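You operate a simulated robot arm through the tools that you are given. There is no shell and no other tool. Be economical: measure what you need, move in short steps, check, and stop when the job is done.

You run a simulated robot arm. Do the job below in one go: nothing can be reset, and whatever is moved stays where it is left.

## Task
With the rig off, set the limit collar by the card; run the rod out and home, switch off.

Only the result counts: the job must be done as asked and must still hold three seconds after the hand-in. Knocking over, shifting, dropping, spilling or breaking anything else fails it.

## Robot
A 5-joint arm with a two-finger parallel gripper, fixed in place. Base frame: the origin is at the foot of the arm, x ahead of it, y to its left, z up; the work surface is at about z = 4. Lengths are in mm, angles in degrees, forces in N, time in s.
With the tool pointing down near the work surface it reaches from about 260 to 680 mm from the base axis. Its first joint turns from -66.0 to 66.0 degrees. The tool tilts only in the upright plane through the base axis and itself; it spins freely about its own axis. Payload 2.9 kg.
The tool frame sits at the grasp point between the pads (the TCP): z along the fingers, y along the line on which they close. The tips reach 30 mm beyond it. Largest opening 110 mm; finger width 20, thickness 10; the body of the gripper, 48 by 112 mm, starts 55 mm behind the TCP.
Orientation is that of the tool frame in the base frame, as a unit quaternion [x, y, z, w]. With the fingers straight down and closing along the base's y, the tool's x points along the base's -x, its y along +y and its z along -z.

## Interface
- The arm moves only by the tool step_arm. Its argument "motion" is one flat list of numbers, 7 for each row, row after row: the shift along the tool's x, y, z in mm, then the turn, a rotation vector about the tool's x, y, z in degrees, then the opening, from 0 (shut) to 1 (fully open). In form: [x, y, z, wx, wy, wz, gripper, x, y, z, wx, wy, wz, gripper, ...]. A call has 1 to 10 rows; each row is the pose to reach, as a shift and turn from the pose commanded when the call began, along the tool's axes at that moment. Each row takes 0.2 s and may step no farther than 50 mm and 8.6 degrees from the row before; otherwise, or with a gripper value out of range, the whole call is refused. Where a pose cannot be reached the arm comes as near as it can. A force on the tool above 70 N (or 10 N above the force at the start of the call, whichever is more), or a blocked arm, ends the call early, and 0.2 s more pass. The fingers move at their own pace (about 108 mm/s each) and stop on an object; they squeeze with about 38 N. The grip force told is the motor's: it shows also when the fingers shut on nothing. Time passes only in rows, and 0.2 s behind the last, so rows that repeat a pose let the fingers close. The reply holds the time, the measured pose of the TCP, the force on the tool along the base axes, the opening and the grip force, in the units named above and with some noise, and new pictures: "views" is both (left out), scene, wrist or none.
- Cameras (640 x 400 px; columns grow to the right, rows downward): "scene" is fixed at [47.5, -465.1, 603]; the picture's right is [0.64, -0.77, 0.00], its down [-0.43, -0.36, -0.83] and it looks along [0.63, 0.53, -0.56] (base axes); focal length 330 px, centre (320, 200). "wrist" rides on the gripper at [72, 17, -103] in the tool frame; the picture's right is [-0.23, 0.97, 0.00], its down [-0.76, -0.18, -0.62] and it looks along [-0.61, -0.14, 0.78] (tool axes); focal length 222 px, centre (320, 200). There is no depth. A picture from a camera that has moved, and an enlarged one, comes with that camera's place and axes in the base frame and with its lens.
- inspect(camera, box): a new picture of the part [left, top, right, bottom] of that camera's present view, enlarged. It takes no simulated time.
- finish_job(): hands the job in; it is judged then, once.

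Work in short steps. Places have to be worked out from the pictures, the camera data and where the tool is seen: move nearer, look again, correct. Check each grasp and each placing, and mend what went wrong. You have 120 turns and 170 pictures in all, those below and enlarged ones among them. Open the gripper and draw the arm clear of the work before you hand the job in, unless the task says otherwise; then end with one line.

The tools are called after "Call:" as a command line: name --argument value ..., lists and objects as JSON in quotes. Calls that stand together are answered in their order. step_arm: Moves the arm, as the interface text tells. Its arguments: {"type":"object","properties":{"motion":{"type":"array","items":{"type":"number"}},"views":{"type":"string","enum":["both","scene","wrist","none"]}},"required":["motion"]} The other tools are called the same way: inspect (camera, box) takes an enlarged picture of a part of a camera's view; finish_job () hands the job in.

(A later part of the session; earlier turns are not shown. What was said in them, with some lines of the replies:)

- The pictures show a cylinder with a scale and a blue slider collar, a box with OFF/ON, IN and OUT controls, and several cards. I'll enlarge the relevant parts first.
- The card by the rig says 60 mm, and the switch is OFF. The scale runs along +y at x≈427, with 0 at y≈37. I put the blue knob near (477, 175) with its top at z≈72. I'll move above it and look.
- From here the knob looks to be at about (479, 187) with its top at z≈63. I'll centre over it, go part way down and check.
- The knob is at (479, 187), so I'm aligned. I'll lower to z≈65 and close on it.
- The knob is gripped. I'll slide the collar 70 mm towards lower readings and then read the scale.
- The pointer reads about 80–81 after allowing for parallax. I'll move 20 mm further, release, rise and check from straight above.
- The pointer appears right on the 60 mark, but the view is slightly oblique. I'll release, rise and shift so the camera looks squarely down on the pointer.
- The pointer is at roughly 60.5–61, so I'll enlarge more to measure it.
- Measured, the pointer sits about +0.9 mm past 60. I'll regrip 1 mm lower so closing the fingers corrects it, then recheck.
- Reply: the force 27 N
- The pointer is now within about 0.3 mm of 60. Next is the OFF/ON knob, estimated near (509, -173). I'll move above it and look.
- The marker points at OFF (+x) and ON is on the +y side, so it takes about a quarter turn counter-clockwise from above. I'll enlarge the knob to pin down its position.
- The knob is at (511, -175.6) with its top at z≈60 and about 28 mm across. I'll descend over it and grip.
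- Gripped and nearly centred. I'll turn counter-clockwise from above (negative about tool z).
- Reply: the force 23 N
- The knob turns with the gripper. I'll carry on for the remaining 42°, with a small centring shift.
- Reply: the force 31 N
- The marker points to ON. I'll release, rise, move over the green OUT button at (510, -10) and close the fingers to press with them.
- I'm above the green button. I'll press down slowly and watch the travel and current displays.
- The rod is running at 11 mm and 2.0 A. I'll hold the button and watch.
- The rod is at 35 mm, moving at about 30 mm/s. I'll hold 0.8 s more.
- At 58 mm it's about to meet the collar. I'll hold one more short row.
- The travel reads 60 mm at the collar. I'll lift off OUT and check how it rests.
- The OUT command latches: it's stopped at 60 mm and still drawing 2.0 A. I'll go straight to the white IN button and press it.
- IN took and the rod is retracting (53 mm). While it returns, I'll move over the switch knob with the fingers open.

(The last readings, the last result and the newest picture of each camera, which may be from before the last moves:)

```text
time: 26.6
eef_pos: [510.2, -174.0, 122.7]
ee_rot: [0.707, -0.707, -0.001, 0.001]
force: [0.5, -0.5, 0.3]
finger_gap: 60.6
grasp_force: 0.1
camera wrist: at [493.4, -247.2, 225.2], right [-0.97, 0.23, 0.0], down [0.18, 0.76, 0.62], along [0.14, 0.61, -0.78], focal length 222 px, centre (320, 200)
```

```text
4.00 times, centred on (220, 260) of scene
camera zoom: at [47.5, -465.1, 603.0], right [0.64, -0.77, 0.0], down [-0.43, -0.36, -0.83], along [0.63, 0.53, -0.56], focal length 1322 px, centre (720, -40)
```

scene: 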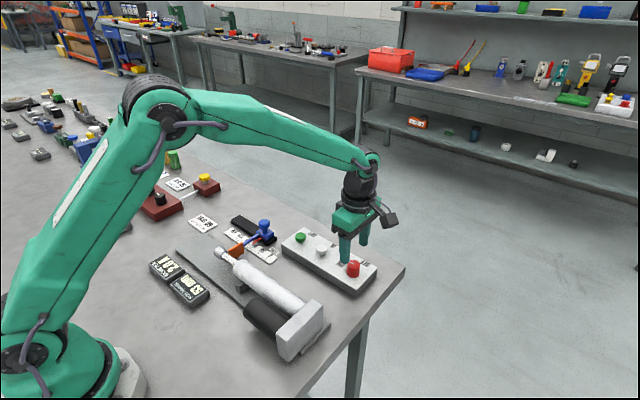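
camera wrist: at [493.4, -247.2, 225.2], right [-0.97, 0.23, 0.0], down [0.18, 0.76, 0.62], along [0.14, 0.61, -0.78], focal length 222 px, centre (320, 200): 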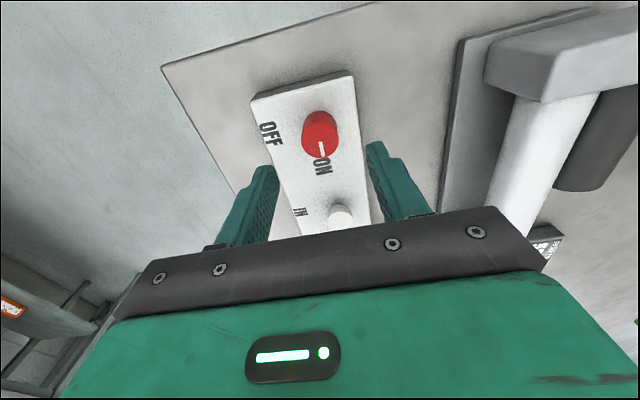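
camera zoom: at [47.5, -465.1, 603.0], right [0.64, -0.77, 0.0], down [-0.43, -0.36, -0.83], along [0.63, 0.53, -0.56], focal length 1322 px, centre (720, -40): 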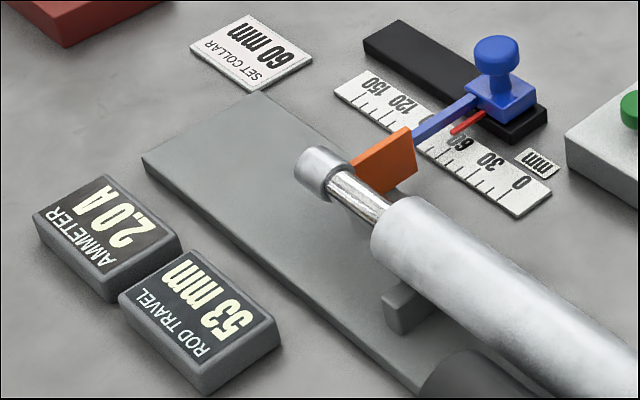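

The rod stopped at 53 mm, so the buttons are hold-to-run. I'll return to IN and hold it until the rod is home.

Call:
step_arm --motion '[-47, 0, 0, 0, 0, 0, 0, -94, 0, 0, 0, 0, 0, 0, -94, 0, 20, 0, 0, 0, 0, -94, 0, 37, 0, 0, 0, 0, -94, 0, 42, 0, 0, 0, 0, -94, 0, 46, 0, 0, 0, 0, -94, 0, 46, 0, 0, 0, 0, -94, 0, 46, 0, 0, 0, 0, -94, 0, 46, 0, 0, 0, 0, -94, 0, 46, 0, 0, 0, 0]' --views "none"

Call:
inspect --camera "scene" --box '[140, 210, 300, 310]'

```text
time: 28.8
eef_pos: [510.1, -78.4, 75.5]
ee_rot: [0.708, -0.706, 0.001, 0.0]
force: [-3.4, 5.7, 15.1]
finger_gap: 0.0
grasp_force: 37.2
```

```text
4.00 times, centred on (220, 260) of scene
camera zoom: at [47.4, -465.1, 603.0], right [0.64, -0.77, 0.0], down [-0.43, -0.36, -0.83], along [0.63, 0.53, -0.56], focal length 1322 px, centre (720, -40)
```

zoom: 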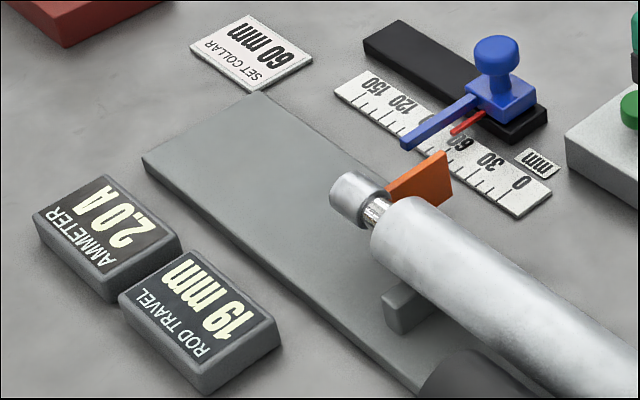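

At 19 mm and retracting. I'll hold another 0.8 s.

Call:
step_arm --motion '[0, 0, 0, 0, 0, 0, 0, 0, 0, 0, 0, 0, 0, 0, 0, 0, 0, 0, 0, 0, 0]' --views "none"

Call:
inspect --camera "scene" --box '[140, 210, 300, 310]'

```text
time: 29.6
eef_pos: [510.2, -78.6, 74.9]
ee_rot: [-0.707, 0.707, 0.0, 0.001]
force: [-0.8, 6.9, 17.7]
finger_gap: 0.1
grasp_force: 37.3
```

```text
4.00 times, centred on (220, 260) of scene
camera zoom: at [47.4, -465.1, 603.0], right [0.64, -0.77, 0.0], down [-0.43, -0.36, -0.83], along [0.63, 0.53, -0.56], focal length 1322 px, centre (720, -40)
```

zoom: 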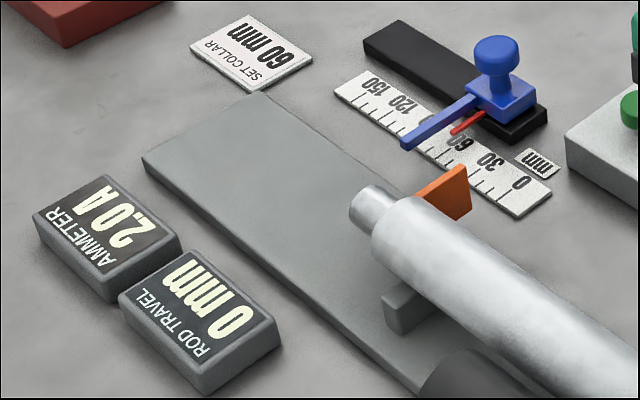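

The rod is home at 0 mm. I'll lift, return to the switch knob, descend and grip it.

Call:
step_arm --motion '[0, 0, -20, 0, 0, 0, 0, 0, 0, -46, 0, 0, 0, 0.3, 47, 0, -46, 0, 0, 0, 0.55, 94, 0, -46, 0, 0, 0, 0.55, 95, 0, -20, 0, 0, 0, 0.55, 95, 0, 7, 0, 0, 0, 0.55, 95, 0, 7, 0, 0, 0, 0.3, 95, 0, 7, 0, 0, 0, 0.15, 95, 0, 7, 0, 0, 0, 0.15, 95, 0, 7, 0, 0, 0, 0.15]'

Call:
inspect --camera "scene" --box '[140, 210, 300, 310]'

```text
time: 31.8
eef_pos: [509.7, -176.3, 66.2]
ee_rot: [0.707, -0.707, 0.001, 0.0]
force: [12.1, -4.9, -5.6]
finger_gap: 29.3
grasp_force: 45.1
camera wrist: at [493.0, -249.3, 169.8], right [-0.97, 0.23, 0.0], down [0.18, 0.76, 0.62], along [0.14, 0.61, -0.78], focal length 222 px, centre (320, 200)
```

scene: 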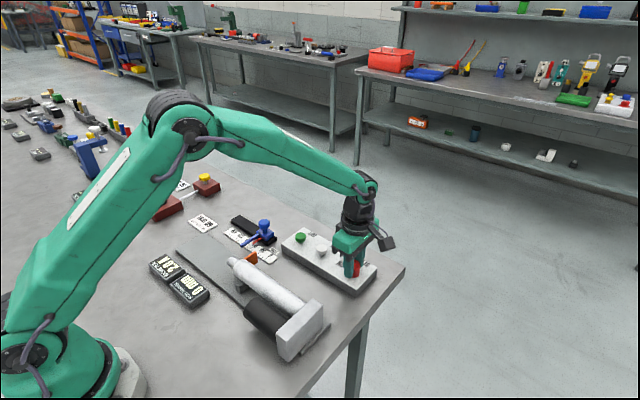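
wrist: 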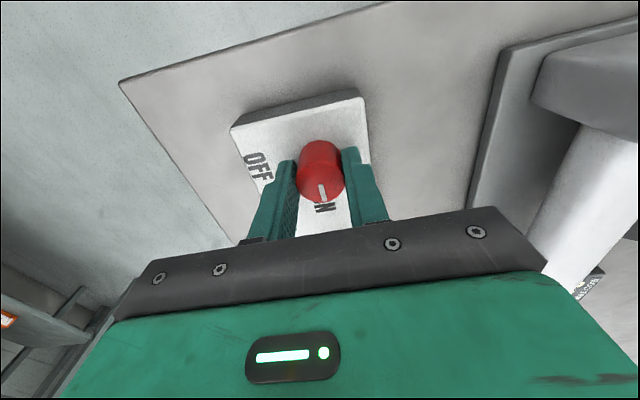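

```text
4.00 times, centred on (220, 260) of scene
camera zoom: at [47.6, -465.1, 603.0], right [0.64, -0.77, 0.0], down [-0.43, -0.36, -0.83], along [0.63, 0.53, -0.56], focal length 1322 px, centre (720, -40)
```

zoom: 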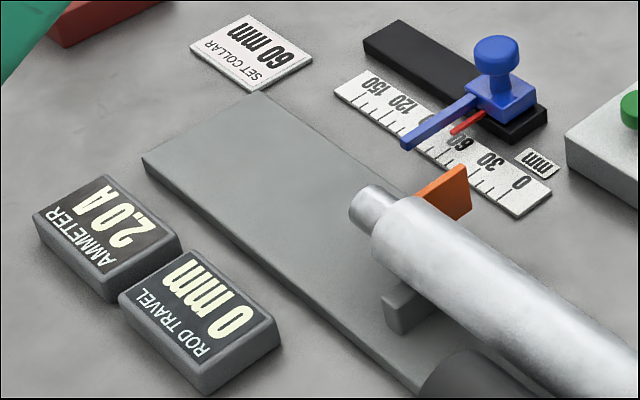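

Gripped, with the rod home. I'll turn back clockwise, 90° in two parts.

Call:
step_arm --motion '[0, -0.5, 0, 0, 0, 8, 0.15, 0, -0.5, 0, 0, 0, 16, 0.15, 0, -0.5, 0, 0, 0, 24, 0.15, 0, -0.5, 0, 0, 0, 32, 0.15, 0, -0.5, 0, 0, 0, 40, 0.15, 0, -0.5, 0, 0, 0, 48, 0.15, 0, -0.5, 0, 0, 0, 48, 0.15]' --views "none"

Call:
step_arm --motion '[0, 0, 0, 0, 0, 8, 0.15, 0, 0, 0, 0, 0, 16, 0.15, 0, 0, 0, 0, 0, 24, 0.15, 0, 0, 0, 0, 0, 32, 0.15, 0, 0, 0, 0, 0, 40, 0.15, 0, 0, 0, 0, 0, 43, 0.15, 0, 0, 0, 0, 0, 43, 0.15]'

Call:
inspect --camera "scene" --box '[140, 210, 300, 310]'

```text
time: 33.4
eef_pos: [509.7, -175.1, 68.1]
ee_rot: [-0.358, 0.934, 0.0, -0.002]
force: [-18.4, -14.0, -0.9]
finger_gap: 29.8
grasp_force: 44.5
```

```text
time: 35.0
eef_pos: [509.5, -175.0, 66.7]
ee_rot: [0.009, 1.0, 0.0, -0.003]
force: [-25.4, -6.1, 2.1]
finger_gap: 29.4
grasp_force: 45.3
camera wrist: at [438.3, -157.9, 170.2], right [0.24, 0.97, 0.0], down [0.76, -0.19, 0.62], along [0.6, -0.15, -0.79], focal length 222 px, centre (320, 200)
```

scene: 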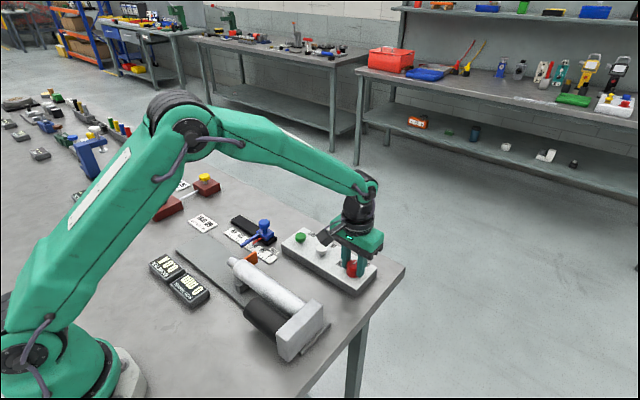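
wrist: 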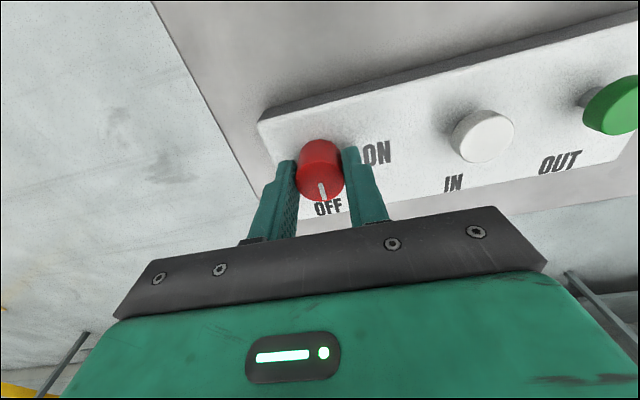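

```text
4.00 times, centred on (220, 260) of scene
camera zoom: at [47.5, -465.1, 603.0], right [0.64, -0.77, 0.0], down [-0.43, -0.36, -0.83], along [0.63, 0.53, -0.56], focal length 1322 px, centre (720, -40)
```

zoom: 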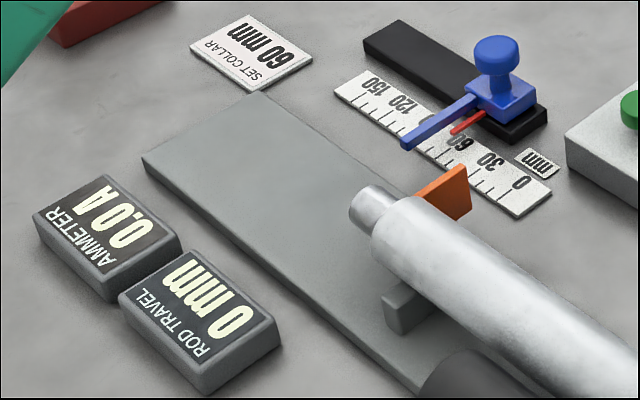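

The switch is OFF, the current is 0.0 A and travel is 0 mm. I'll open, rise clear and check everything once more.

Call:
step_arm --motion '[0, 0, 0, 0, 0, 0, 0.3, 0, 0, 0, 0, 0, 0, 0.55, 0, 0, -40, 0, 0, 0, 0.55, 0, 0, -85, 0, 0, 0, 0.8, 0, 0, -130, 0, 0, 0, 1, 0, 0, -160, 0, 0, 0, 1, 0, 0, -160, 0, 0, 0, 1]'

Call:
inspect --camera "scene" --box '[140, 200, 400, 362]'

```text
time: 36.6
eef_pos: [511.9, -173.8, 225.5]
ee_rot: [0.008, 1.0, 0.0, 0.0]
force: [0.4, -0.3, 0.1]
finger_gap: 110.3
grasp_force: 0.1
camera wrist: at [438.4, -157.1, 328.8], right [0.24, 0.97, 0.0], down [0.76, -0.19, 0.62], along [0.6, -0.15, -0.78], focal length 222 px, centre (320, 200)
```

scene: 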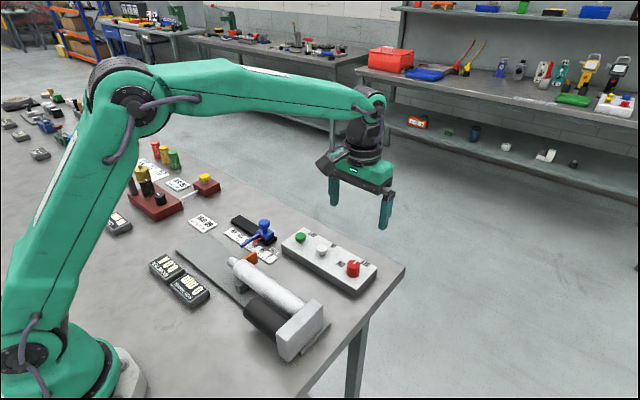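
wrist: 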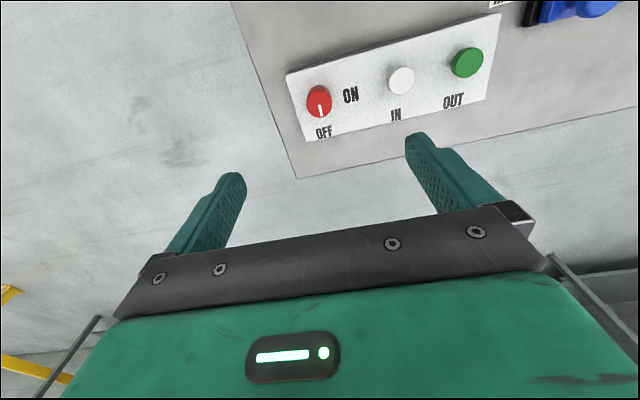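

```text
2.46 times, centred on (270, 281) of scene
camera zoom: at [47.5, -465.1, 603.0], right [0.64, -0.77, 0.0], down [-0.43, -0.36, -0.83], along [0.63, 0.53, -0.56], focal length 814 px, centre (443, 1)
```

zoom: 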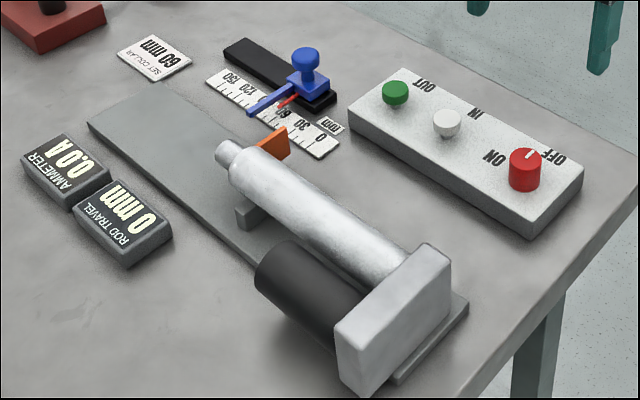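

The collar is at 60, the rod is home, the rig is off and the arm is clear, so I'm handing in.

Call:
finish_job

```text
The job is handed in.
```

With the rig off I set the limit collar to the card's 60 mm; the rod then ran out to 60 mm and back to 0 mm, and the rig is switched off with the arm clear.
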